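You operate a simulated robot arm through the tools that you are given. There is no shell and no other tool.

You run a simulated two-armed robot. Do the job below in one go: nothing can be reset, and whatever is moved stays where it is left.

JOB
Wet the sponge and smooth the rough patch on the tile on the grey board.
Fine: lay it on the bed of the slab roller to work; leave the sponge in the dish and the tile on the damp box lid. Set down upright: clay sponge. What is to be rubbed or washed off counts as gone when no trace of it is left.

It is judged by the outcome, as a careful person would: the job done as asked, and still so three seconds after it is handed in. It fails if anything else is knocked over, pushed out of place, dropped, spilled or broken. A push-on lid holds only when it is set on centred and level and pressed home; a screw cap is set on level and turned clockwise until tight.

ROBOT AND FRAMES
Two 7-joint arms with fingered hands on one trunk that stands fixed in place. Base frame: the origin is at the foot of the trunk, x ahead of it, y to its left, z up; the work surface is at about z = 0.8. Units: m, rad, N and s.
The left shoulder is at [0.021, 0.208, 1.323], the right one opposite. Payload 5 kg a hand.
Tool frame (each hand has its own): the origin (TCP) lies between the finger pads and is the grasp point; the fingertips stand 0.048 m ahead of it; z points along the fingers, y is the line along which they close. Largest opening 0.16 m; the body of the gripper starts 0.056 m behind the TCP. The gripper is a hand of 4 fingers: y runs from the thumb to the fingers, the wrist lies at [-0.026, -0.142, -0.252] in the tool frame.
Orientation is told as [roll, pitch, yaw] about the base's x, y, z axes, in that order, counted from this pose: with the fingers straight down and the wrist toward the robot, the tool's x, y and z point along [0, 1, 0], [1, 0, 0] and [0, 0, -1] of the base frame.

CONTROLS
- The arms move only by the tool step_arm. It takes "left_rows", "right_rows" or both (then of equal length, played together; a hand with none holds still); each is a list of rows, each a list of 6 numbers: the shift along the tool's x, y, z in units of 400 mm (1.0 is 400 mm), then the turn, a rotation vector about the tool's x, y, z in units of 45 degrees (1.0 is 45 degrees). In form: [[dx, dy, dz, wx, wy, wz], ...]. A call has 1 to 20 rows; each row is the pose to reach, as a shift and turn from the pose commanded when the call began, along the tool's axes at that moment. A call with a number of a shift or a turn outside -1 to 1 is refused whole. A row lasts 0.2 s, in which the tool goes at most 0.05 m and 0.15 rad; a call with a longer step from one row to the next is refused whole. A pose out of reach is approached as far as the arm can. The call stops where the force on the tool passes 70 N (or 10 N more than at its start, if that is more) or the arm is blocked; 0.2 s more then pass. In this call time passes only in rows, and 0.2 s behind the last. It gives the time, the measured TCP pose, the force on the tool (base axes), the opening and the grip force at its end, in the units of the frame above (readings bear some noise), with the torque about the TCP (base axes, N m) and any sound that the robot's microphone picked up, and new pictures: "views" is both (left out), scene, wrist or none (wrist: the cameras of the hands that moved).
- Cameras (640 x 400 px; columns grow to the right, rows downward): "scene" is now at [0.09, -0.0326, 1.5082]; the picture's right is [-0.38, -0.93, 0.00], its down [-0.56, 0.23, -0.79] and it looks along [0.73, -0.30, -0.61] (base axes); focal length 370 px, centre (320, 200). "left" rides on the left gripper at [-0.087, -0.133, -0.189] in its tool frame; the picture's right is [-0.83, -0.26, 0.49], its down [0.51, -0.71, 0.49] and it looks along [0.22, 0.66, 0.72] (tool axes); focal length 238 px, centre (320, 200). "right" rides on the right gripper at [0.087, -0.133, -0.189] in its tool frame; the picture's right is [-0.83, 0.26, -0.49], its down [-0.51, -0.71, 0.49] and it looks along [-0.22, 0.66, 0.72] (tool axes); focal length 238 px, centre (320, 200). There is no depth. A picture from a camera that has moved, and an enlarged one, comes with that camera's place and axes in the base frame and with its lens.
- move_column(by): slides the trunk up (or, below 0, down) by that many m; the arms and the scene camera ride with it, the base frame stays. It gives what a move gives, with no picture.
- curl_fingers(index, middle, ring, thumb_bend, thumb_turn, hand): sets how far each is bent, from 0 (flat) to 1 (curled in); at 0.3 the hand is open as for a grip, at 0.7 the pads meet at the TCP. One left out holds its place. A second passes; each finger stops where it meets its share of the squeeze, and holds until it gets a number again. It is the only way to open and close the hand. It gives what a move gives, with no picture; readings hold the bend of each and the force on the fingers (four entries, about 0 where the hand has none), thumb and palm. thumb_turn goes from beside the hand (0) to across from the fingers (1), as for a grip.
- pan_tilt(pan, tilt): turns the head with the scene camera to pan (to the left, within 1.501 rad either way) and tilt (down, from -0.506 to 1.204), counted from straight ahead of the robot. It gives what a move gives, and a new picture of the scene camera.
- close_up(camera, box): a new picture of the part [left, top, right, bottom] of that camera's present view, enlarged. The clock stands still meanwhile.
- hand_in(): hands the job in; it is judged then, once.

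Nothing tells you positions but the pictures and the camera data. Unless the task says otherwise, let go and move clear before handing in.

The tools are called after "Emit:" by a JSON object that holds its "method" and its "body". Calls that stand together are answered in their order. step_arm: Moves the arms, as the interface text tells. Its arguments: {"type":"object","properties":{"left_rows":{"type":"array","items":{"type":"array","items":{"type":"number"}}},"right_rows":{"type":"array","items":{"type":"array","items":{"type":"number"}}},"views":{"type":"string","enum":["both","scene","wrist","none"]}},"required":[]} The other tools are called the same way: move_column (by) slides the trunk up or down; curl_fingers (index, middle, ring, thumb_bend, thumb_turn, hand) moves the fingers one by one; pan_tilt (pan, tilt) turns the head that bears the scene camera; close_up (camera, box) takes an enlarged picture of a part of a camera's view; hand_in () hands the job in.

At the start:

```text
time: 0.0
left_tool_pos: [0.7307, -0.0728, 1.2095]
left_ee_rot: [0.0, 0.001, 0.0]
left_force: [-0.5, 0.7, 0.0]
left_torque: [0.0, 0.0, 0.0]
left_width: 0.1597
left_gripper_force: 0.2
left_shape: jaw
left_bend: [0.3, 0.3, 0.3, 0.3, 0.98]
left_finger forces: [0.0, 0.0, 0.0, 0.1, 0.0, 0.0]
right_tool_pos: [0.5444, -0.6279, 1.1178]
right_ee_rot: [0.0, 0.001, 0.0]
right_force: [0.3, -0.4, -0.5]
right_torque: [-0.02, 0.03, 0.01]
right_width: 0.1595
right_gripper_force: 0.0
right_shape: jaw
right_bend: [0.3, 0.3, 0.3, 0.3, 0.98]
right_finger forces: [0.1, 0.1, 0.0, 0.0, 0.0, 0.0]
trunk travel left (down, up): [-0.325, 0.365]
head pan, tilt: [-0.387, 0.654]
```

scene: 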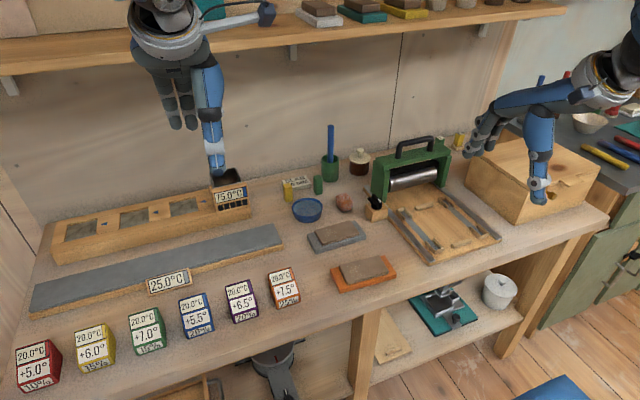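
right: 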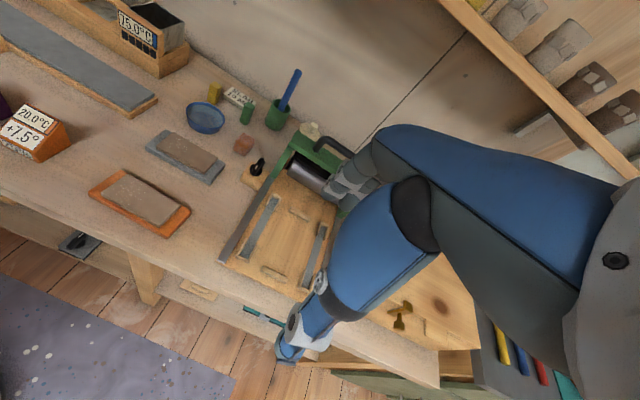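
left: 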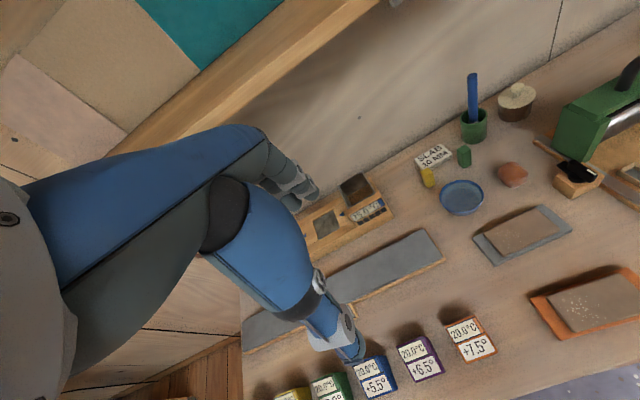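

I see a long bench with a blue dish, a reddish sponge, a tile on a grey board, a tile on an orange board, and a slab roller with a wooden bed. First I'll look closer at these.

Emit:
{"method": "close_up", "body": {"camera": "scene", "box": [260, 110, 520, 300]}}

Emit:
{"method": "close_up", "body": {"camera": "left", "box": [400, 60, 640, 360]}}

Emit:
{"method": "close_up", "body": {"camera": "scene", "box": [420, 60, 640, 240]}}

Emit:
{"method": "close_up", "body": {"camera": "scene", "box": [360, 220, 560, 400]}}

```text
2.11 times, centred on (390, 205) of scene
camera zoom: at [0.09, -0.0326, 1.5082], right [-0.38, -0.93, 0.0], down [-0.56, 0.23, -0.79], along [0.73, -0.3, -0.61], focal length 778 px, centre (173, 190)
```

zoom: 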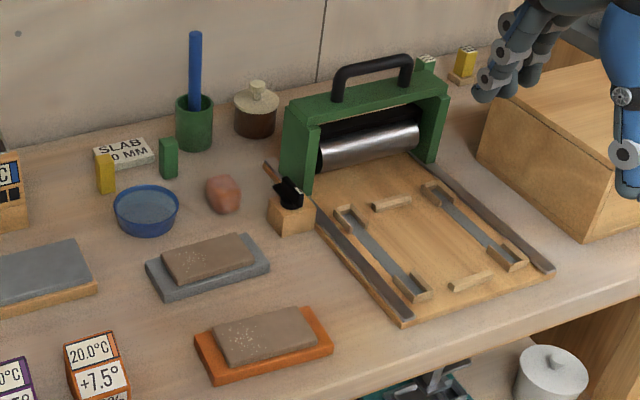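

```text
1.33 times, centred on (520, 210) of left
camera zoom: at [0.5979, -0.1607, 1.3982], right [-0.26, -0.83, -0.49], down [-0.71, 0.51, -0.49], along [0.66, 0.22, -0.72], focal length 318 px, centre (53, 187)
```

zoom: 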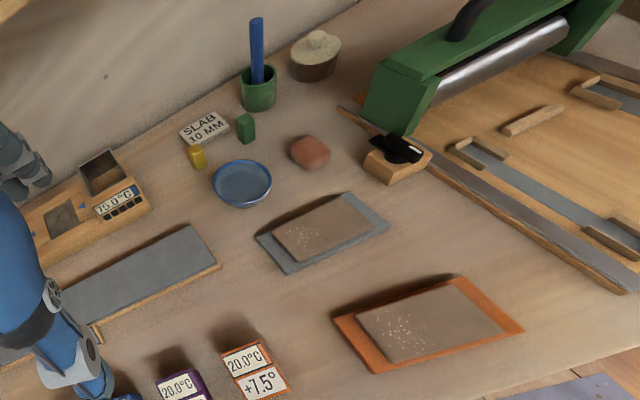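

```text
2.22 times, centred on (530, 150) of scene
camera zoom: at [0.09, -0.0326, 1.5082], right [-0.38, -0.93, 0.0], down [-0.56, 0.23, -0.79], along [0.73, -0.3, -0.61], focal length 822 px, centre (-147, 311)
```

zoom: 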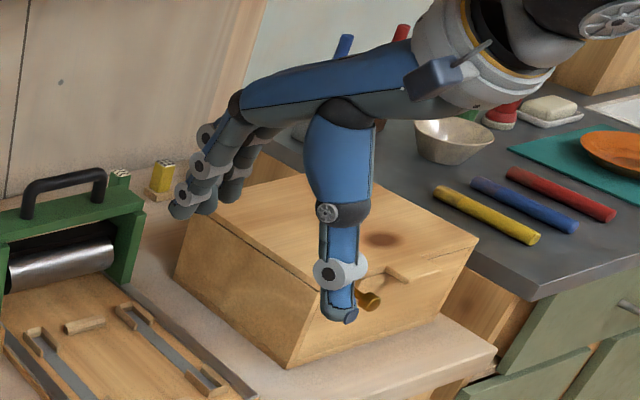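

```text
2.22 times, centred on (460, 310) of scene
camera zoom: at [0.09, -0.0326, 1.5082], right [-0.38, -0.93, 0.0], down [-0.56, 0.23, -0.79], along [0.73, -0.3, -0.61], focal length 822 px, centre (9, -44)
```

zoom: 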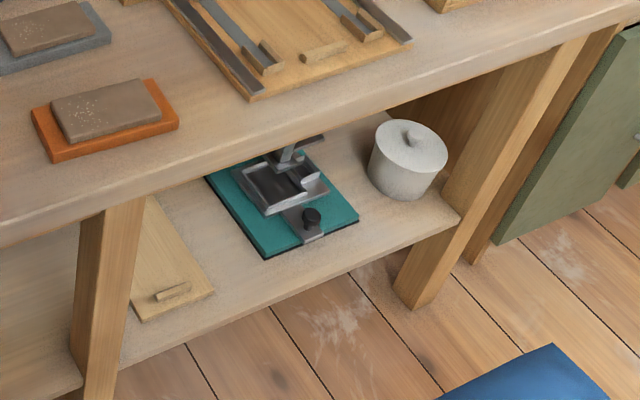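

I make out the sponge near (0.88,-0.43), the dish near (0.89,-0.32), the target tile near (0.77,-0.36) and the roller bed near (0.69,-0.64). The big box on the right may be the damp box, so I'll turn the head to check that.

Emit:
{"method": "pan_tilt", "body": {"pan": -0.85, "tilt": 0.6}}

Emit:
{"method": "close_up", "body": {"camera": "scene", "box": [150, 80, 450, 270]}}

```text
time: 0.9
left_tool_pos: [0.7304, -0.0734, 1.2103]
left_ee_rot: [-0.001, -0.001, 0.0]
left_force: [0.2, 0.0, 0.2]
left_torque: [0.06, 0.04, -0.02]
left_width: 0.1598
left_gripper_force: 0.1
left_shape: jaw
left_bend: [0.3, 0.3, 0.3, 0.3, 0.98]
left_finger forces: [0.0, 0.0, 0.0, 0.0, 0.0, 0.1]
right_tool_pos: [0.5433, -0.6274, 1.1174]
right_ee_rot: [-0.001, 0.0, -0.001]
right_force: [-0.1, -0.1, 0.0]
right_torque: [0.0, 0.0, 0.0]
right_width: 0.1597
right_gripper_force: 0.1
right_shape: jaw
right_bend: [0.3, 0.3, 0.3, 0.3, 0.98]
right_finger forces: [0.1, 0.0, 0.0, 0.0, 0.0, 0.1]
trunk travel left (down, up): [-0.325, 0.365]
head pan, tilt: [-0.85, 0.6]
camera scene: at [0.0682, -0.0661, 1.513], right [-0.75, -0.66, 0.0], down [-0.37, 0.42, -0.82], along [0.54, -0.62, -0.57], focal length 370 px, centre (320, 200)
```

scene: 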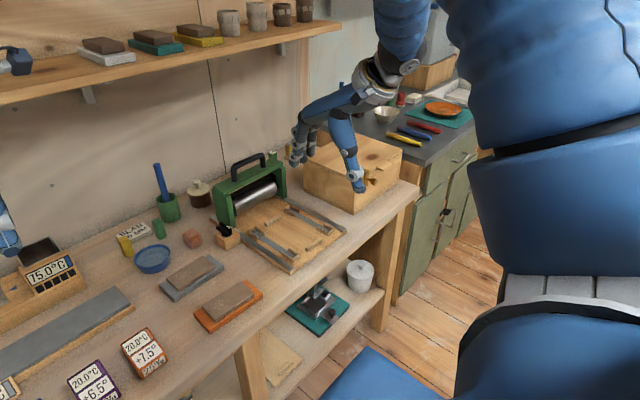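

```text
2.11 times, centred on (300, 175) of scene
camera zoom: at [0.0682, -0.0661, 1.513], right [-0.75, -0.66, 0.0], down [-0.37, 0.42, -0.82], along [0.54, -0.62, -0.57], focal length 778 px, centre (362, 253)
```

zoom: 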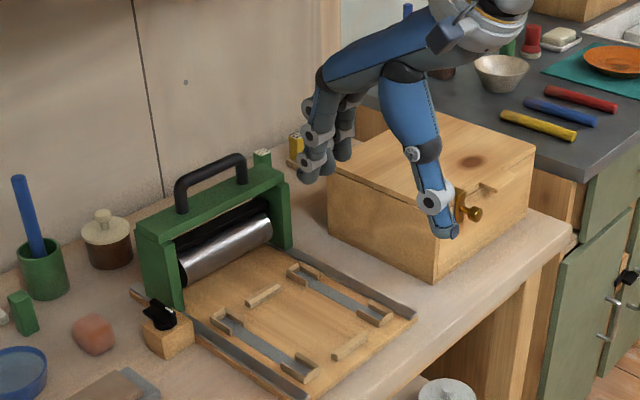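

The wooden box with the brass latch looks like the damp box, with its lid top at about z 0.94, spanning x 0.62–0.81 and y −0.85 to −1.10. I'll test the right arm's reach to it in free air, well above it.

Emit:
{"method": "step_arm", "body": {"right_rows": [[-0.104, 0.052, 0, 0, 0, 0.143], [-0.209, 0.104, 0, 0, 0, 0.286], [-0.313, 0.156, 0, 0, 0, 0.429], [-0.417, 0.209, 0, 0, 0, 0.571], [-0.521, 0.261, 0, 0, 0, 0.714], [-0.626, 0.313, 0, 0, 0, 0.857], [-0.73, 0.365, 0, 0, 0, 1.0]], "views": "both"}}

```text
time: 2.5
left_tool_pos: [0.7309, -0.0745, 1.207]
left_ee_rot: [0.001, 0.001, 0.001]
left_force: [0.4, -1.7, -1.8]
left_torque: [0.15, 0.03, 0.03]
left_width: 0.1595
left_gripper_force: 0.0
left_shape: jaw
left_bend: [0.3, 0.3, 0.3, 0.3, 0.98]
left_finger forces: [0.0, 0.0, 0.1, 0.0, 0.0, 0.0]
right_tool_pos: [0.6889, -0.9198, 1.1118]
right_ee_rot: [-0.002, 0.002, -0.785]
right_force: [0.6, -0.8, -0.6]
right_torque: [0.11, 0.08, 0.02]
right_width: 0.1599
right_gripper_force: 0.0
right_shape: jaw
right_bend: [0.3, 0.3, 0.3, 0.3, 0.97]
right_finger forces: [0.0, 0.0, 0.1, 0.1, 0.0, 0.0]
trunk travel left (down, up): [-0.325, 0.365]
head pan, tilt: [-0.85, 0.6]
camera scene: at [0.0691, -0.0683, 1.5127], right [-0.75, -0.66, 0.0], down [-0.37, 0.43, -0.82], along [0.54, -0.62, -0.57], focal length 370 px, centre (320, 200)
camera right: at [0.656, -0.765, 1.3031], right [-0.41, -0.77, 0.49], down [-0.86, 0.15, -0.49], along [0.31, -0.62, -0.72], focal length 238 px, centre (320, 200)
```

scene: 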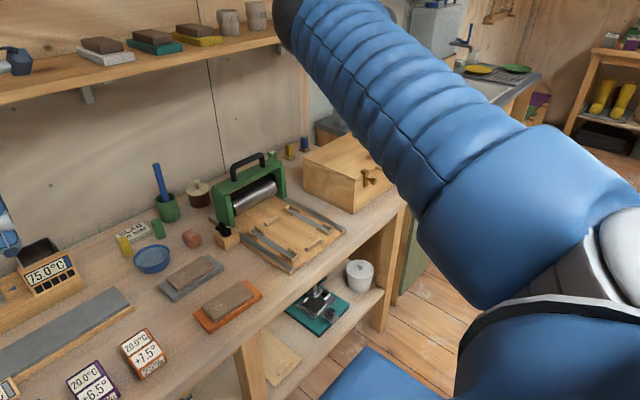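
right: 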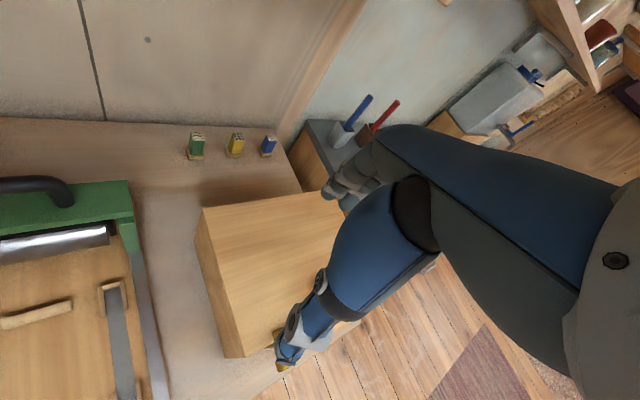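

The reach is fine there. Now I'll bring the right hand back over the bench for a closer look at the bed and tile.

Emit:
{"method": "step_arm", "body": {"right_rows": [[0.041, -0.111, -0.014, 0, 0, -0.143], [0.081, -0.222, -0.029, 0, 0, -0.286], [0.122, -0.333, -0.043, 0, 0, -0.429], [0.163, -0.443, -0.057, 0, 0, -0.571], [0.203, -0.554, -0.071, 0, 0, -0.714], [0.244, -0.665, -0.086, 0, 0, -0.857], [0.285, -0.776, -0.1, 0, 0, -1.0]], "views": "wrist"}}

Emit:
{"method": "close_up", "body": {"camera": "right", "box": [120, 90, 360, 300]}}

Emit:
{"method": "pan_tilt", "body": {"pan": -0.55, "tilt": 0.7}}

Emit:
{"method": "close_up", "body": {"camera": "scene", "box": [200, 100, 400, 230]}}

Emit:
{"method": "close_up", "body": {"camera": "scene", "box": [360, 100, 520, 220]}}

```text
time: 4.1
left_tool_pos: [0.729, -0.0713, 1.2094]
left_ee_rot: [-0.002, 0.0, 0.0]
left_force: [-0.1, 1.7, 0.6]
left_torque: [-0.09, -0.07, -0.03]
left_width: 0.1598
left_gripper_force: 0.1
left_shape: jaw
left_bend: [0.3, 0.3, 0.3, 0.3, 0.98]
left_finger forces: [0.1, 0.1, 0.0, 0.1, 0.0, 0.0]
right_tool_pos: [0.5481, -0.618, 1.1573]
right_ee_rot: [-0.003, 0.0, 0.002]
right_force: [-0.8, 0.7, -0.3]
right_torque: [-0.07, -0.02, -0.01]
right_width: 0.1597
right_gripper_force: 0.1
right_shape: jaw
right_bend: [0.3, 0.3, 0.3, 0.3, 0.97]
right_finger forces: [0.0, 0.1, 0.0, 0.1, 0.1, 0.0]
trunk travel left (down, up): [-0.325, 0.365]
head pan, tilt: [-0.85, 0.6]
camera right: at [0.4144, -0.5311, 1.3467], right [0.26, -0.83, 0.49], down [-0.71, -0.51, -0.49], along [0.66, -0.22, -0.72], focal length 238 px, centre (320, 200)
```

right: 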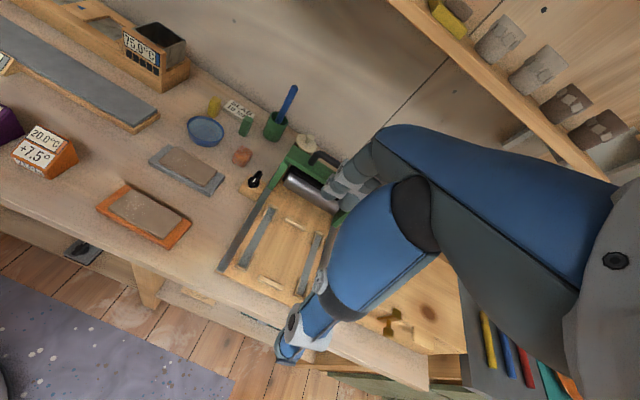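

```text
1.90 times, centred on (240, 195) of right
camera zoom: at [0.4144, -0.5311, 1.3467], right [0.26, -0.83, 0.49], down [-0.71, -0.51, -0.49], along [0.66, -0.22, -0.72], focal length 454 px, centre (472, 210)
```

zoom: 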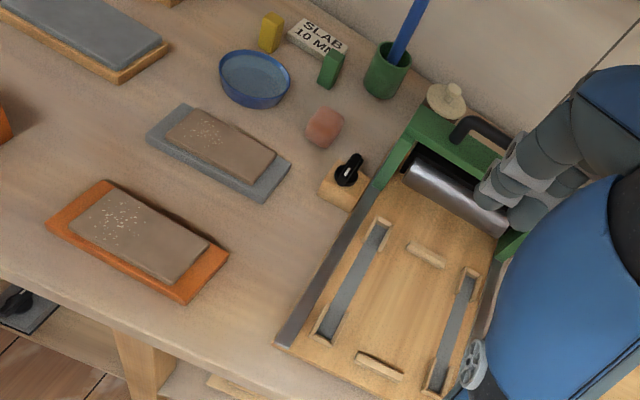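

```text
time: 4.9
left_tool_pos: [0.7295, -0.072, 1.2098]
left_ee_rot: [0.001, -0.001, 0.0]
left_force: [0.0, -0.3, 0.3]
left_torque: [0.01, -0.04, -0.02]
left_width: 0.1598
left_gripper_force: 0.1
left_shape: jaw
left_bend: [0.3, 0.3, 0.3, 0.3, 0.98]
left_finger forces: [0.0, 0.1, 0.0, 0.0, 0.1, 0.0]
right_tool_pos: [0.5487, -0.619, 1.1556]
right_ee_rot: [-0.001, 0.0, 0.002]
right_force: [0.3, 0.7, -0.2]
right_torque: [0.02, 0.0, -0.03]
right_width: 0.1596
right_gripper_force: 0.0
right_shape: jaw
right_bend: [0.3, 0.3, 0.3, 0.3, 0.97]
right_finger forces: [0.0, 0.1, 0.0, 0.1, 0.1, 0.0]
trunk travel left (down, up): [-0.325, 0.365]
head pan, tilt: [-0.55, 0.7]
camera scene: at [0.0822, -0.0443, 1.5043], right [-0.52, -0.85, 0.0], down [-0.55, 0.34, -0.76], along [0.65, -0.4, -0.64], focal length 370 px, centre (320, 200)
```

scene: 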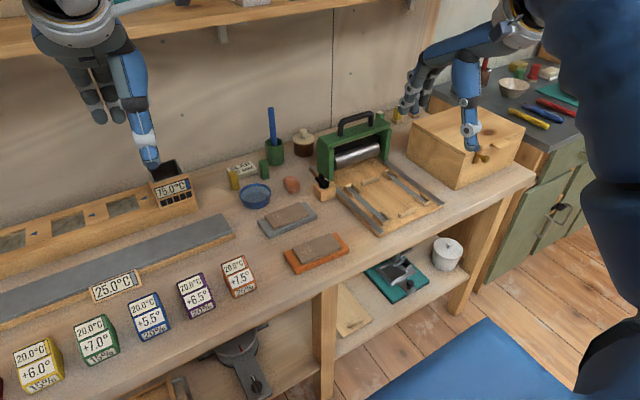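

```text
3.08 times, centred on (300, 165) of scene
camera zoom: at [0.0822, -0.0443, 1.5043], right [-0.52, -0.85, 0.0], down [-0.55, 0.34, -0.76], along [0.65, -0.4, -0.64], focal length 1137 px, centre (382, 308)
```

zoom: 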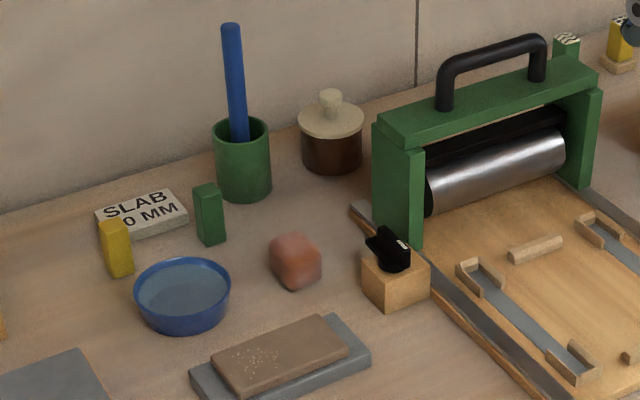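

```text
3.33 times, centred on (440, 160) of scene
camera zoom: at [0.0822, -0.0443, 1.5043], right [-0.52, -0.85, 0.0], down [-0.55, 0.34, -0.76], along [0.65, -0.4, -0.64], focal length 1232 px, centre (-80, 333)
```

zoom: 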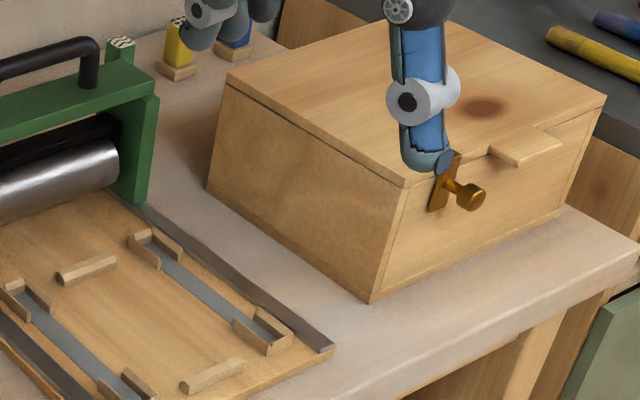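

The tile to smooth is centred near (0.766,-0.358), about 0.057 by 0.112 m and turned some 6° with its long side along y. I'll see how the opening follows the finger bend in free air, while moving above the tile.

Emit:
{"method": "curl_fingers", "body": {"hand": "right", "index": 0.45, "middle": 0.45, "ring": 0.45, "thumb_bend": 0.45, "thumb_turn": 1.0}}

Emit:
{"method": "step_arm", "body": {"right_rows": [[0.1, 0.085, 0.02, 0, 0, -0.03], [0.2, 0.17, 0.04, 0, 0, -0.06], [0.29, 0.25, 0.06, 0, 0, -0.09], [0.38, 0.33, 0.09, 0, 0, -0.11], [0.47, 0.41, 0.11, 0, 0, -0.12], [0.56, 0.48, 0.14, 0, 0, -0.13], [0.65, 0.545, 0.2, 0, 0, -0.133], [0.65, 0.545, 0.3, 0, 0, -0.133]], "views": "both"}}

```text
time: 5.9
left_tool_pos: [0.73, -0.0727, 1.2094]
left_ee_rot: [0.0, -0.001, -0.001]
left_force: [-0.2, 0.3, -1.1]
left_torque: [-0.01, 0.02, -0.02]
left_width: 0.1598
left_gripper_force: 0.0
left_shape: jaw
left_bend: [0.3, 0.3, 0.3, 0.3, 0.98]
left_finger forces: [0.1, 0.0, 0.1, 0.1, 0.0, 0.1]
right_tool_pos: [0.5496, -0.6195, 1.1562]
right_ee_rot: [0.0, -0.002, -0.001]
right_force: [-1.0, -0.2, 0.4]
right_torque: [-0.01, 0.03, 0.01]
right_width: 0.1114
right_gripper_force: 0.0
right_shape: fingers
right_bend: [0.45, 0.45, 0.45, 0.45, 0.99]
right_finger forces: [0.0, 0.1, 0.1, 0.1, 0.0, 0.1]
trunk travel left (down, up): [-0.325, 0.365]
head pan, tilt: [-0.55, 0.7]
```

```text
refused: row 1 steps farther than a row can; nothing moved
```

Opening at 0.45 is 0.111 m. I'll redo the approach above the tile with smaller steps.

Emit:
{"method": "step_arm", "body": {"right_rows": [[0.0817, 0.0676, 0.036, 0, 0, -0.017], [0.1635, 0.1352, 0.072, 0, 0, -0.033], [0.245, 0.203, 0.108, 0, 0, -0.05], [0.327, 0.27, 0.145, 0, 0, -0.067], [0.409, 0.338, 0.181, 0, 0, -0.083], [0.49, 0.406, 0.217, 0, 0, -0.1], [0.572, 0.473, 0.253, 0, 0, -0.117], [0.654, 0.541, 0.29, 0, 0, -0.133]], "views": "both"}}

Emit:
{"method": "close_up", "body": {"camera": "scene", "box": [200, 120, 400, 250]}}

```text
time: 7.7
left_tool_pos: [0.7313, -0.0726, 1.208]
left_ee_rot: [-0.001, 0.002, 0.0]
left_force: [1.5, 0.5, -1.2]
left_torque: [-0.03, 0.08, 0.0]
left_width: 0.1594
left_gripper_force: 0.0
left_shape: jaw
left_bend: [0.3, 0.3, 0.3, 0.3, 0.98]
left_finger forces: [0.0, 0.1, 0.1, 0.0, 0.0, 0.0]
right_tool_pos: [0.7654, -0.3562, 1.0401]
right_ee_rot: [-0.002, 0.002, 0.104]
right_force: [0.8, -1.1, 0.3]
right_torque: [0.06, 0.07, 0.0]
right_width: 0.1112
right_gripper_force: 0.0
right_shape: fingers
right_bend: [0.45, 0.45, 0.45, 0.45, 0.99]
right_finger forces: [0.1, 0.0, 0.0, 0.0, 0.0, 0.0]
trunk travel left (down, up): [-0.325, 0.365]
head pan, tilt: [-0.55, 0.7]
camera scene: at [0.0842, -0.0434, 1.5042], right [-0.52, -0.85, 0.0], down [-0.55, 0.34, -0.76], along [0.65, -0.4, -0.65], focal length 370 px, centre (320, 200)
camera right: at [0.6251, -0.2832, 1.2301], right [0.34, -0.8, 0.49], down [-0.65, -0.58, -0.49], along [0.67, -0.15, -0.72], focal length 238 px, centre (320, 200)
```

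scene: 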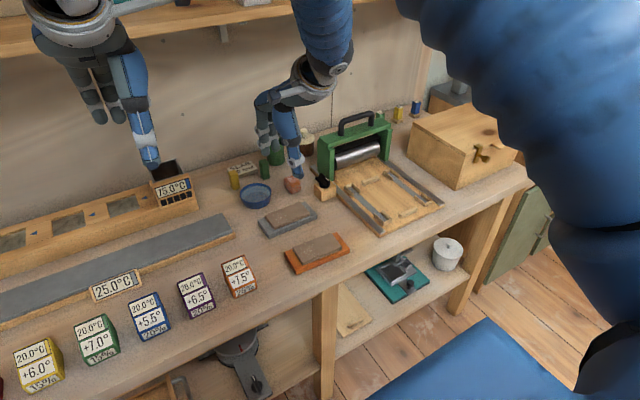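
right: 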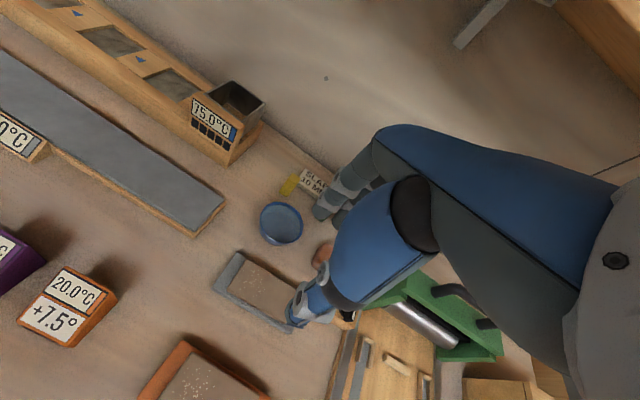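

```text
3.08 times, centred on (300, 185) of scene
camera zoom: at [0.0842, -0.0434, 1.5042], right [-0.52, -0.85, 0.0], down [-0.55, 0.34, -0.76], along [0.65, -0.4, -0.65], focal length 1137 px, centre (382, 246)
```

zoom: 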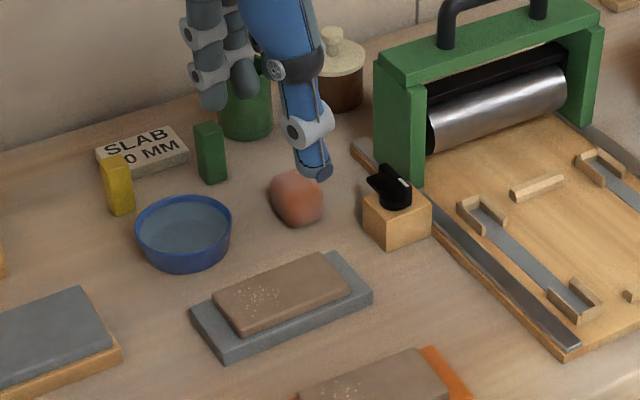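

The thumb is on the near side and the fingers on the far side, their tips about 0.047 m below the TCP. I'll narrow the opening somewhat and take a closer view to refine the tile's pose.

Emit:
{"method": "curl_fingers", "body": {"hand": "right", "index": 0.53, "middle": 0.53, "ring": 0.53, "thumb_bend": 0.53}}

Emit:
{"method": "close_up", "body": {"camera": "right", "box": [190, 180, 350, 340]}}

Emit:
{"method": "close_up", "body": {"camera": "scene", "box": [240, 180, 340, 250]}}

Emit:
{"method": "close_up", "body": {"camera": "left", "box": [400, 140, 640, 300]}}

```text
time: 8.7
left_tool_pos: [0.7312, -0.0723, 1.2101]
left_ee_rot: [-0.001, 0.0, -0.002]
left_force: [-0.1, 0.1, 0.7]
left_torque: [-0.03, 0.02, -0.01]
left_width: 0.1596
left_gripper_force: 0.1
left_shape: jaw
left_bend: [0.3, 0.3, 0.3, 0.3, 0.98]
left_finger forces: [0.1, 0.0, 0.0, 0.0, 0.0, 0.0]
right_tool_pos: [0.7663, -0.3558, 1.0425]
right_ee_rot: [0.0, 0.0, 0.104]
right_force: [-0.7, -0.2, -0.6]
right_torque: [0.01, -0.02, 0.01]
right_width: 0.0793
right_gripper_force: 0.1
right_shape: fingers
right_bend: [0.53, 0.53, 0.53, 0.53, 1.0]
right_finger forces: [0.1, 0.0, 0.0, 0.0, 0.0, 0.0]
trunk travel left (down, up): [-0.325, 0.365]
head pan, tilt: [-0.55, 0.7]
```

```text
2.50 times, centred on (270, 260) of right
camera zoom: at [0.6237, -0.2835, 1.2313], right [0.34, -0.8, 0.49], down [-0.65, -0.58, -0.49], along [0.67, -0.15, -0.72], focal length 596 px, centre (445, 50)
```

zoom: 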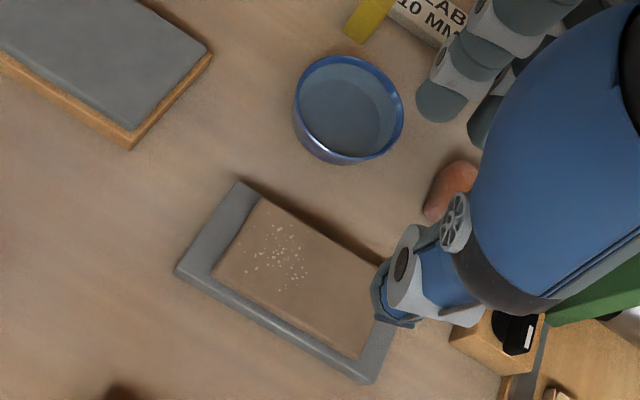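

```text
5.71 times, centred on (290, 215) of scene
camera zoom: at [0.0826, -0.044, 1.5043], right [-0.52, -0.85, 0.0], down [-0.55, 0.34, -0.76], along [0.65, -0.4, -0.64], focal length 2112 px, centre (491, 114)
```

zoom: 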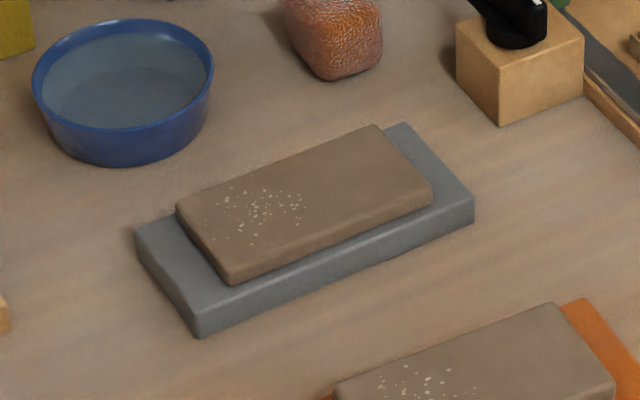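

```text
2.50 times, centred on (520, 220) of left
camera zoom: at [0.5982, -0.1605, 1.398], right [-0.26, -0.83, -0.49], down [-0.71, 0.51, -0.49], along [0.66, 0.22, -0.72], focal length 596 px, centre (-180, 150)
```

zoom: 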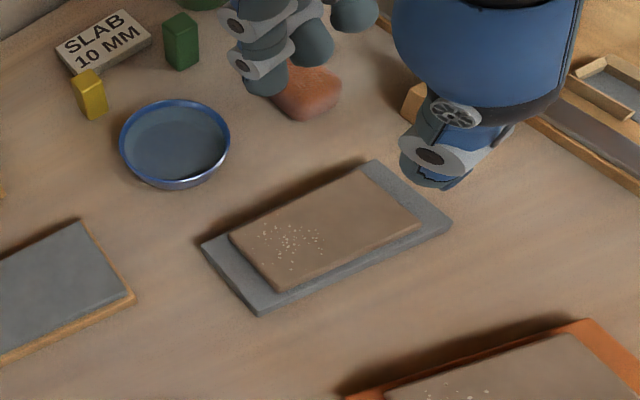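

The tile centre is about (0.763,-0.357) with yaw near 0.02, the board is about 15 mm thick and the tile about 11 mm. I'll square the hand to it and come down to just above.

Emit:
{"method": "step_arm", "body": {"right_rows": [[0, -0.0075, 0.09, 0, 0, 0.1], [0, -0.0075, 0.18, 0, 0, 0.1], [0, -0.0075, 0.27, 0, 0, 0.1], [0, -0.0075, 0.35, 0, 0, 0.1], [0, -0.0075, 0.385, 0, 0, 0.1]], "views": "both"}}

Emit:
{"method": "close_up", "body": {"camera": "scene", "box": [220, 150, 360, 250]}}

Emit:
{"method": "close_up", "body": {"camera": "left", "box": [400, 140, 640, 300]}}

Emit:
{"method": "close_up", "body": {"camera": "right", "box": [190, 200, 390, 400]}}

```text
time: 9.9
left_tool_pos: [0.73, -0.0722, 1.2085]
left_ee_rot: [0.0, 0.0, -0.002]
left_force: [0.3, 0.0, 0.1]
left_torque: [0.03, -0.03, -0.01]
left_width: 0.1598
left_gripper_force: 0.1
left_shape: jaw
left_bend: [0.3, 0.3, 0.3, 0.3, 0.98]
left_finger forces: [0.0, 0.1, 0.0, 0.0, 0.0, 0.1]
right_tool_pos: [0.7645, -0.3586, 0.885]
right_ee_rot: [-0.002, 0.001, 0.027]
right_force: [0.5, 0.0, -0.1]
right_torque: [-0.01, 0.02, -0.02]
right_width: 0.0794
right_gripper_force: 0.2
right_shape: fingers
right_bend: [0.53, 0.53, 0.53, 0.53, 1.0]
right_finger forces: [0.0, 0.0, 0.1, 0.1, 0.0, 0.0]
trunk travel left (down, up): [-0.325, 0.365]
head pan, tilt: [-0.55, 0.7]
camera scene: at [0.0823, -0.0442, 1.5043], right [-0.52, -0.85, 0.0], down [-0.55, 0.34, -0.76], along [0.65, -0.4, -0.64], focal length 370 px, centre (320, 200)
camera right: at [0.6287, -0.2748, 1.0749], right [0.28, -0.83, 0.49], down [-0.7, -0.52, -0.49], along [0.66, -0.2, -0.72], focal length 238 px, centre (320, 200)
```

scene: 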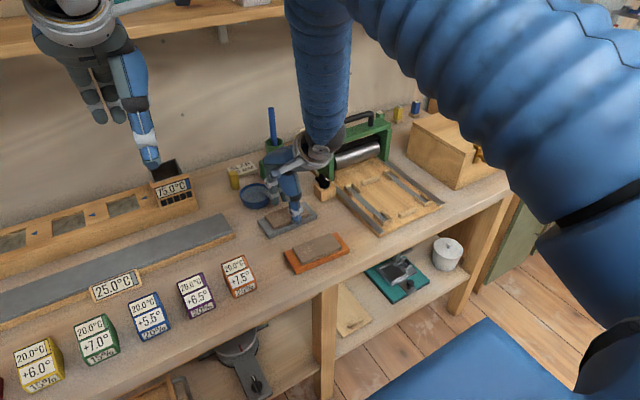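
right: 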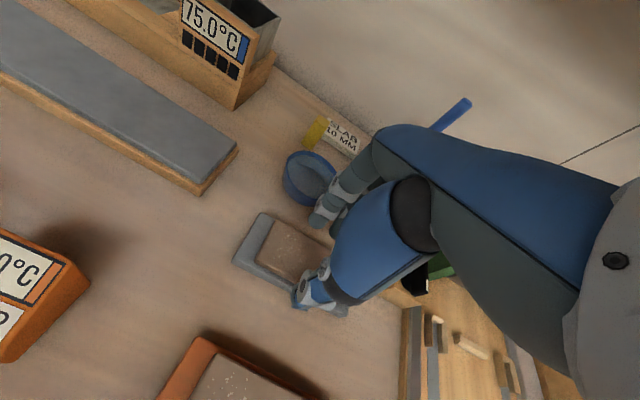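

```text
4.00 times, centred on (290, 200) of scene
camera zoom: at [0.0823, -0.0442, 1.5043], right [-0.52, -0.85, 0.0], down [-0.55, 0.34, -0.76], along [0.65, -0.4, -0.64], focal length 1479 px, centre (440, 200)
```

zoom: 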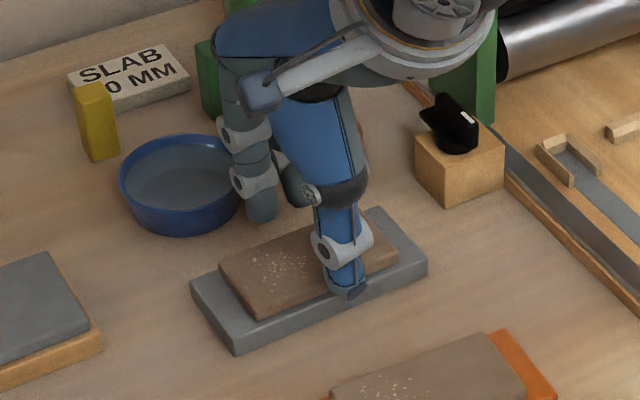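

```text
2.50 times, centred on (520, 220) of left
camera zoom: at [0.5979, -0.1607, 1.3982], right [-0.26, -0.83, -0.49], down [-0.71, 0.51, -0.49], along [0.66, 0.22, -0.72], focal length 596 px, centre (-180, 150)
```

zoom: 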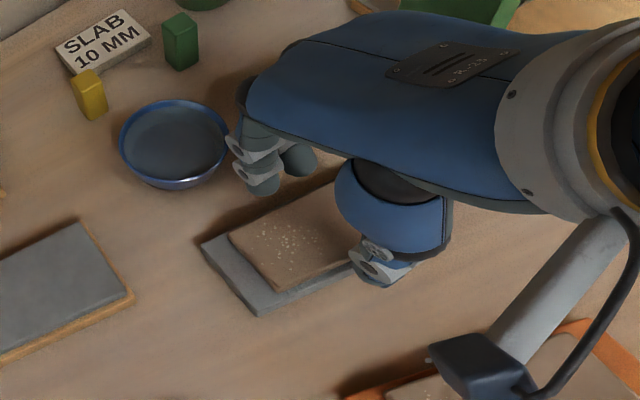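

```text
2.00 times, centred on (290, 300) of right
camera zoom: at [0.6287, -0.2748, 1.0749], right [0.28, -0.83, 0.49], down [-0.7, -0.52, -0.49], along [0.66, -0.2, -0.72], focal length 477 px, centre (380, 0)
```

zoom: 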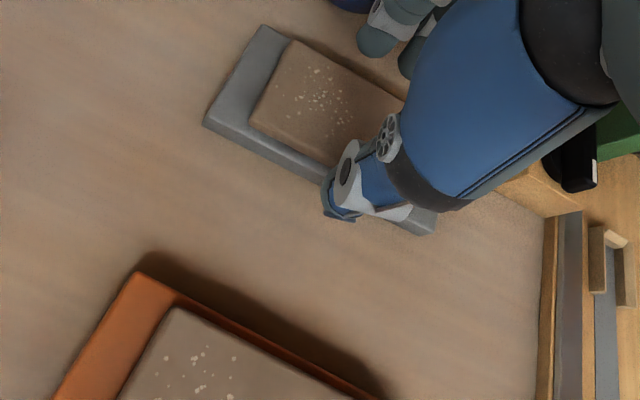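

The tips straddle the tile, clear of the dish. I'll lower in small steps, watching the force.

Emit:
{"method": "step_arm", "body": {"right_rows": [[0, 0, 0.015, 0, 0, 0], [0, 0, 0.03, 0, 0, 0]], "views": "none"}}

Emit:
{"method": "step_arm", "body": {"right_rows": [[0, 0, 0.007, 0, 0, 0], [0, 0, 0.014, 0, 0, 0]], "views": "scene"}}

Emit:
{"method": "close_up", "body": {"camera": "scene", "box": [240, 180, 340, 250]}}

Emit:
{"method": "close_up", "body": {"camera": "right", "box": [230, 170, 360, 330]}}

```text
time: 10.5
left_tool_pos: [0.7305, -0.0714, 1.2101]
left_ee_rot: [0.001, 0.0, 0.001]
left_force: [-0.9, 0.1, 0.3]
left_torque: [-0.01, -0.02, 0.04]
left_width: 0.1594
left_gripper_force: 0.0
left_shape: jaw
left_bend: [0.3, 0.3, 0.3, 0.3, 0.98]
left_finger forces: [0.1, 0.0, 0.0, 0.0, 0.0, 0.0]
right_tool_pos: [0.7641, -0.3579, 0.8735]
right_ee_rot: [0.0, -0.001, 0.024]
right_force: [0.2, 0.1, 0.8]
right_torque: [-0.02, -0.02, -0.01]
right_width: 0.0795
right_gripper_force: 0.0
right_shape: fingers
right_bend: [0.53, 0.53, 0.53, 0.53, 1.0]
right_finger forces: [0.0, 0.1, 0.0, 0.0, 0.0, 0.1]
trunk travel left (down, up): [-0.325, 0.365]
head pan, tilt: [-0.55, 0.7]
```

```text
time: 11.1
left_tool_pos: [0.7294, -0.0719, 1.2089]
left_ee_rot: [0.001, -0.001, -0.001]
left_force: [0.3, -0.4, 0.1]
left_torque: [-0.04, 0.0, -0.01]
left_width: 0.1596
left_gripper_force: 0.0
left_shape: jaw
left_bend: [0.3, 0.3, 0.3, 0.3, 0.98]
left_finger forces: [0.0, 0.0, 0.0, 0.0, 0.1, 0.1]
right_tool_pos: [0.7644, -0.3579, 0.8691]
right_ee_rot: [0.0, -0.002, 0.028]
right_force: [0.2, 0.4, 0.4]
right_torque: [0.0, 0.0, -0.01]
right_width: 0.0794
right_gripper_force: 0.1
right_shape: fingers
right_bend: [0.53, 0.53, 0.53, 0.53, 1.0]
right_finger forces: [0.1, 0.0, 0.0, 0.0, 0.0, 0.0]
trunk travel left (down, up): [-0.325, 0.365]
head pan, tilt: [-0.55, 0.7]
camera scene: at [0.0824, -0.0442, 1.5043], right [-0.52, -0.85, 0.0], down [-0.55, 0.34, -0.76], along [0.65, -0.4, -0.64], focal length 370 px, centre (320, 200)
```

scene: 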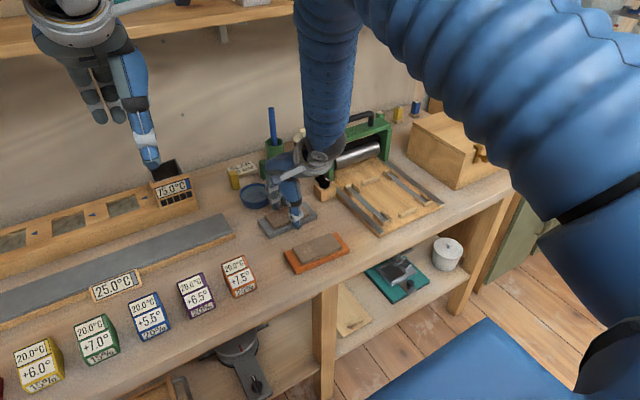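

```text
5.71 times, centred on (290, 215) of scene
camera zoom: at [0.0824, -0.0442, 1.5043], right [-0.52, -0.85, 0.0], down [-0.55, 0.34, -0.76], along [0.65, -0.4, -0.64], focal length 2112 px, centre (491, 114)
```

zoom: 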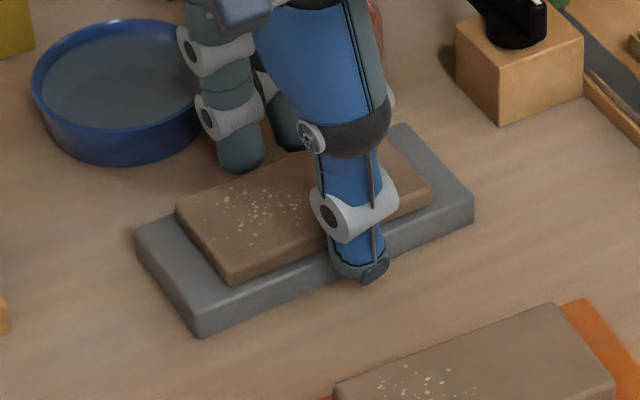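

```text
2.50 times, centred on (295, 250) of right
camera zoom: at [0.6276, -0.275, 1.0585], right [0.28, -0.83, 0.49], down [-0.7, -0.52, -0.49], along [0.66, -0.2, -0.72], focal length 596 px, centre (382, 75)
```

zoom: 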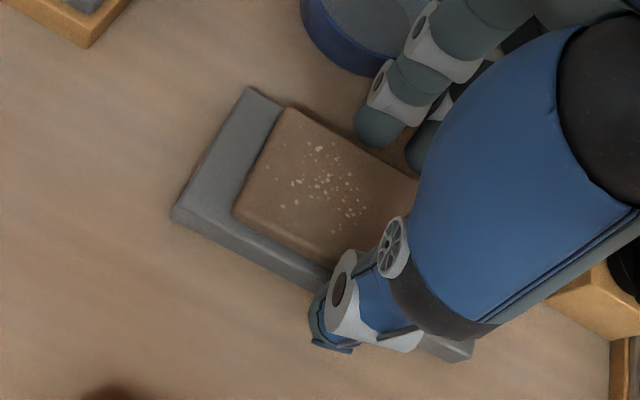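

No contact yet, tips about 6 mm above the board. I'll go 3 mm lower and close on the tile's long edges gently.

Emit:
{"method": "step_arm", "body": {"right_rows": [[0, 0, 0.008, 0, 0, 0]], "views": "none"}}

Emit:
{"method": "curl_fingers", "body": {"hand": "right", "index": 0.6, "middle": 0.6, "ring": 0.6, "thumb_bend": 0.6}}

Emit:
{"method": "close_up", "body": {"camera": "scene", "box": [240, 180, 340, 250]}}

Emit:
{"method": "close_up", "body": {"camera": "right", "box": [230, 170, 360, 330]}}

```text
time: 11.5
left_tool_pos: [0.7296, -0.0721, 1.2088]
left_ee_rot: [0.0, -0.002, 0.001]
left_force: [0.2, -0.3, -0.3]
left_torque: [0.03, -0.04, 0.01]
left_width: 0.1599
left_gripper_force: 0.1
left_shape: jaw
left_bend: [0.3, 0.3, 0.3, 0.3, 0.98]
left_finger forces: [0.0, 0.1, 0.1, 0.0, 0.0, 0.0]
right_tool_pos: [0.7631, -0.3593, 0.8651]
right_ee_rot: [0.0, 0.0, 0.025]
right_force: [0.4, -0.4, -0.8]
right_torque: [0.03, 0.04, -0.01]
right_width: 0.0795
right_gripper_force: 0.0
right_shape: fingers
right_bend: [0.53, 0.53, 0.53, 0.53, 1.0]
right_finger forces: [0.0, 0.0, 0.0, 0.0, 0.1, 0.0]
trunk travel left (down, up): [-0.325, 0.365]
head pan, tilt: [-0.55, 0.7]
```

```text
time: 12.5
left_tool_pos: [0.7308, -0.0721, 1.2094]
left_ee_rot: [0.0, 0.003, 0.001]
left_force: [0.4, -0.4, -0.6]
left_torque: [-0.03, -0.01, 0.04]
left_width: 0.1597
left_gripper_force: 0.1
left_shape: jaw
left_bend: [0.3, 0.3, 0.3, 0.3, 0.98]
left_finger forces: [0.1, 0.0, 0.0, 0.0, 0.0, 0.0]
right_tool_pos: [0.7637, -0.3586, 0.8662]
right_ee_rot: [0.0, 0.001, 0.027]
right_force: [2.3, 0.2, 3.8]
right_torque: [-0.01, -0.2, 0.03]
right_width: 0.0673
right_gripper_force: 9.0
right_shape: fingers
right_bend: [0.57, 0.58, 0.59, 0.56, 1.0]
right_finger forces: [4.5, 4.2, 1.4, 0.1, 8.4, 0.0]
trunk travel left (down, up): [-0.325, 0.365]
head pan, tilt: [-0.55, 0.7]
```

```text
5.71 times, centred on (290, 215) of scene
camera zoom: at [0.0822, -0.0439, 1.5044], right [-0.52, -0.85, 0.0], down [-0.55, 0.34, -0.76], along [0.65, -0.4, -0.64], focal length 2112 px, centre (491, 114)
```

zoom: 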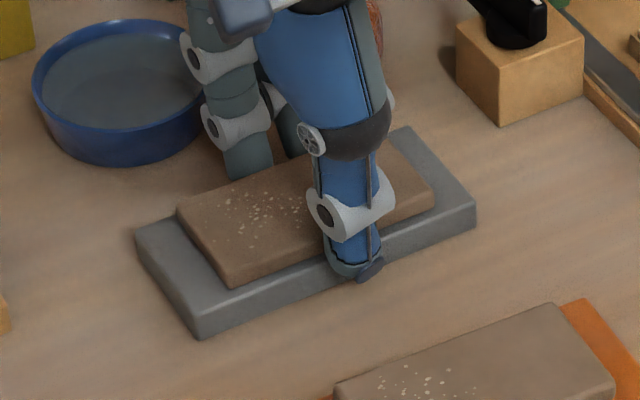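

```text
2.50 times, centred on (295, 250) of right
camera zoom: at [0.6276, -0.2749, 1.0563], right [0.28, -0.83, 0.49], down [-0.7, -0.52, -0.49], along [0.66, -0.2, -0.72], focal length 596 px, centre (382, 75)
```

zoom: 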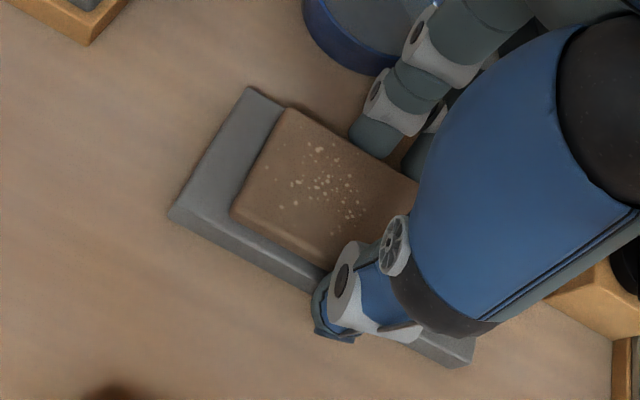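

Grip force is 9 N at about 0.067 m. I'll squeeze slightly more, then lift a little and check that only the tile comes up.

Emit:
{"method": "curl_fingers", "body": {"hand": "right", "index": 0.64, "middle": 0.64, "ring": 0.64, "thumb_bend": 0.64}}

Emit:
{"method": "step_arm", "body": {"right_rows": [[0, 0, -0.01, 0, 0, 0], [0, 0, -0.02, 0, 0, 0], [0, 0, -0.03, 0, 0, 0]], "views": "none"}}

Emit:
{"method": "close_up", "body": {"camera": "scene", "box": [240, 180, 340, 250]}}

Emit:
{"method": "close_up", "body": {"camera": "right", "box": [230, 170, 360, 330]}}

```text
time: 13.5
left_tool_pos: [0.7288, -0.0725, 1.2102]
left_ee_rot: [0.001, 0.001, 0.0]
left_force: [0.4, -0.3, -0.2]
left_torque: [-0.03, 0.01, -0.01]
left_width: 0.1596
left_gripper_force: 0.0
left_shape: jaw
left_bend: [0.3, 0.3, 0.3, 0.3, 0.98]
left_finger forces: [0.0, 0.1, 0.0, 0.0, 0.0, 0.0]
right_tool_pos: [0.7639, -0.3579, 0.8664]
right_ee_rot: [0.002, 0.001, 0.027]
right_force: [3.7, -1.0, 6.6]
right_torque: [-0.01, -0.29, 0.08]
right_width: 0.0658
right_gripper_force: 17.5
right_shape: fingers
right_bend: [0.59, 0.6, 0.61, 0.56, 1.0]
right_finger forces: [7.3, 7.3, 3.9, 0.1, 16.8, 0.0]
trunk travel left (down, up): [-0.325, 0.365]
head pan, tilt: [-0.55, 0.7]
```

```text
time: 14.3
left_tool_pos: [0.731, -0.0729, 1.2098]
left_ee_rot: [0.0, 0.0, -0.001]
left_force: [0.0, -0.3, -0.1]
left_torque: [0.02, 0.02, 0.0]
left_width: 0.1596
left_gripper_force: 0.0
left_shape: jaw
left_bend: [0.3, 0.3, 0.3, 0.3, 0.98]
left_finger forces: [0.0, 0.1, 0.1, 0.1, 0.0, 0.0]
right_tool_pos: [0.7622, -0.3594, 0.8771]
right_ee_rot: [0.0, 0.001, 0.026]
right_force: [0.3, -0.4, -2.2]
right_torque: [-0.03, -0.01, 0.03]
right_width: 0.0648
right_gripper_force: 15.8
right_shape: fingers
right_bend: [0.59, 0.61, 0.62, 0.56, 1.0]
right_finger forces: [7.1, 6.4, 2.4, 0.1, 15.8, 0.0]
trunk travel left (down, up): [-0.325, 0.365]
head pan, tilt: [-0.55, 0.7]
```

```text
5.71 times, centred on (290, 215) of scene
camera zoom: at [0.0823, -0.0442, 1.5043], right [-0.52, -0.85, 0.0], down [-0.55, 0.34, -0.76], along [0.65, -0.4, -0.64], focal length 2112 px, centre (491, 114)
```

zoom: 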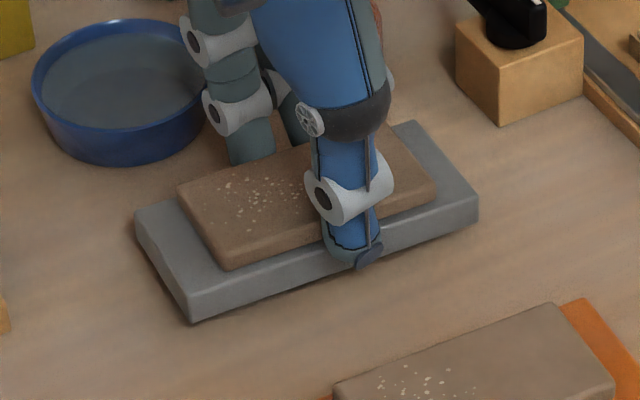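

```text
2.50 times, centred on (295, 250) of right
camera zoom: at [0.6276, -0.2752, 1.0675], right [0.28, -0.83, 0.49], down [-0.7, -0.52, -0.49], along [0.66, -0.2, -0.72], focal length 596 px, centre (382, 75)
```

zoom: 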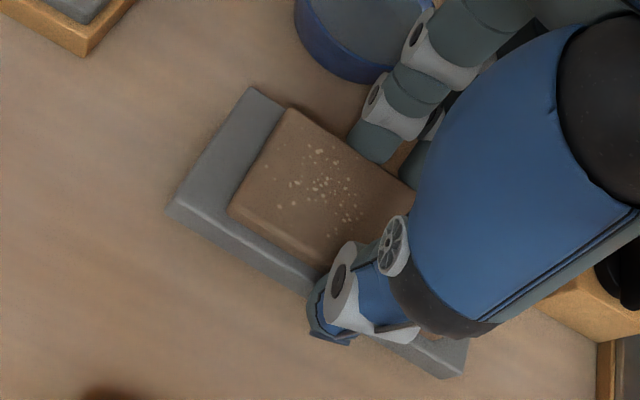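

The grey board came up with the tile: the tips are too low and hold the board too. I'll lower it back to where it was, release, and grip higher.

Emit:
{"method": "step_arm", "body": {"right_rows": [[0, 0, 0.01, 0, 0, 0], [0, 0, 0.02, 0, 0, 0], [0, 0, 0.028, 0, 0, 0]], "views": "none"}}

Emit:
{"method": "close_up", "body": {"camera": "scene", "box": [240, 180, 340, 250]}}

```text
time: 15.1
left_tool_pos: [0.7303, -0.0721, 1.2101]
left_ee_rot: [0.0, 0.001, 0.0]
left_force: [0.0, -0.2, -0.6]
left_torque: [0.04, -0.01, 0.01]
left_width: 0.1596
left_gripper_force: 0.0
left_shape: jaw
left_bend: [0.3, 0.3, 0.3, 0.3, 0.98]
left_finger forces: [0.0, 0.0, 0.0, 0.0, 0.1, 0.0]
right_tool_pos: [0.7648, -0.3584, 0.8686]
right_ee_rot: [0.0, -0.001, 0.026]
right_force: [-2.1, 1.1, 3.7]
right_torque: [-0.23, -0.09, -0.04]
right_width: 0.0644
right_gripper_force: 18.5
right_shape: fingers
right_bend: [0.59, 0.61, 0.62, 0.56, 1.0]
right_finger forces: [6.4, 9.4, 4.1, 0.1, 17.2, 0.1]
trunk travel left (down, up): [-0.325, 0.365]
head pan, tilt: [-0.55, 0.7]
```

```text
5.71 times, centred on (290, 215) of scene
camera zoom: at [0.0819, -0.0439, 1.5044], right [-0.52, -0.85, 0.0], down [-0.55, 0.34, -0.76], along [0.65, -0.4, -0.64], focal length 2112 px, centre (491, 114)
```

zoom: 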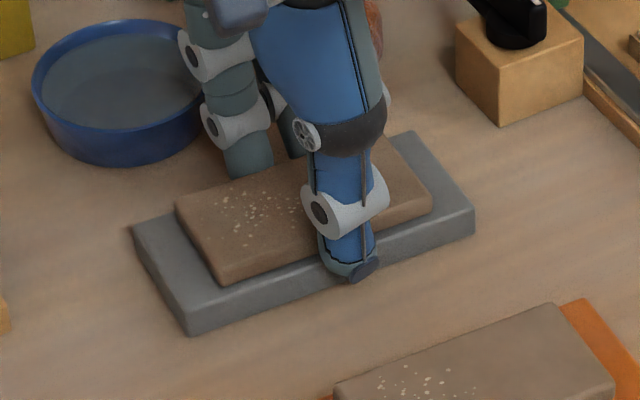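

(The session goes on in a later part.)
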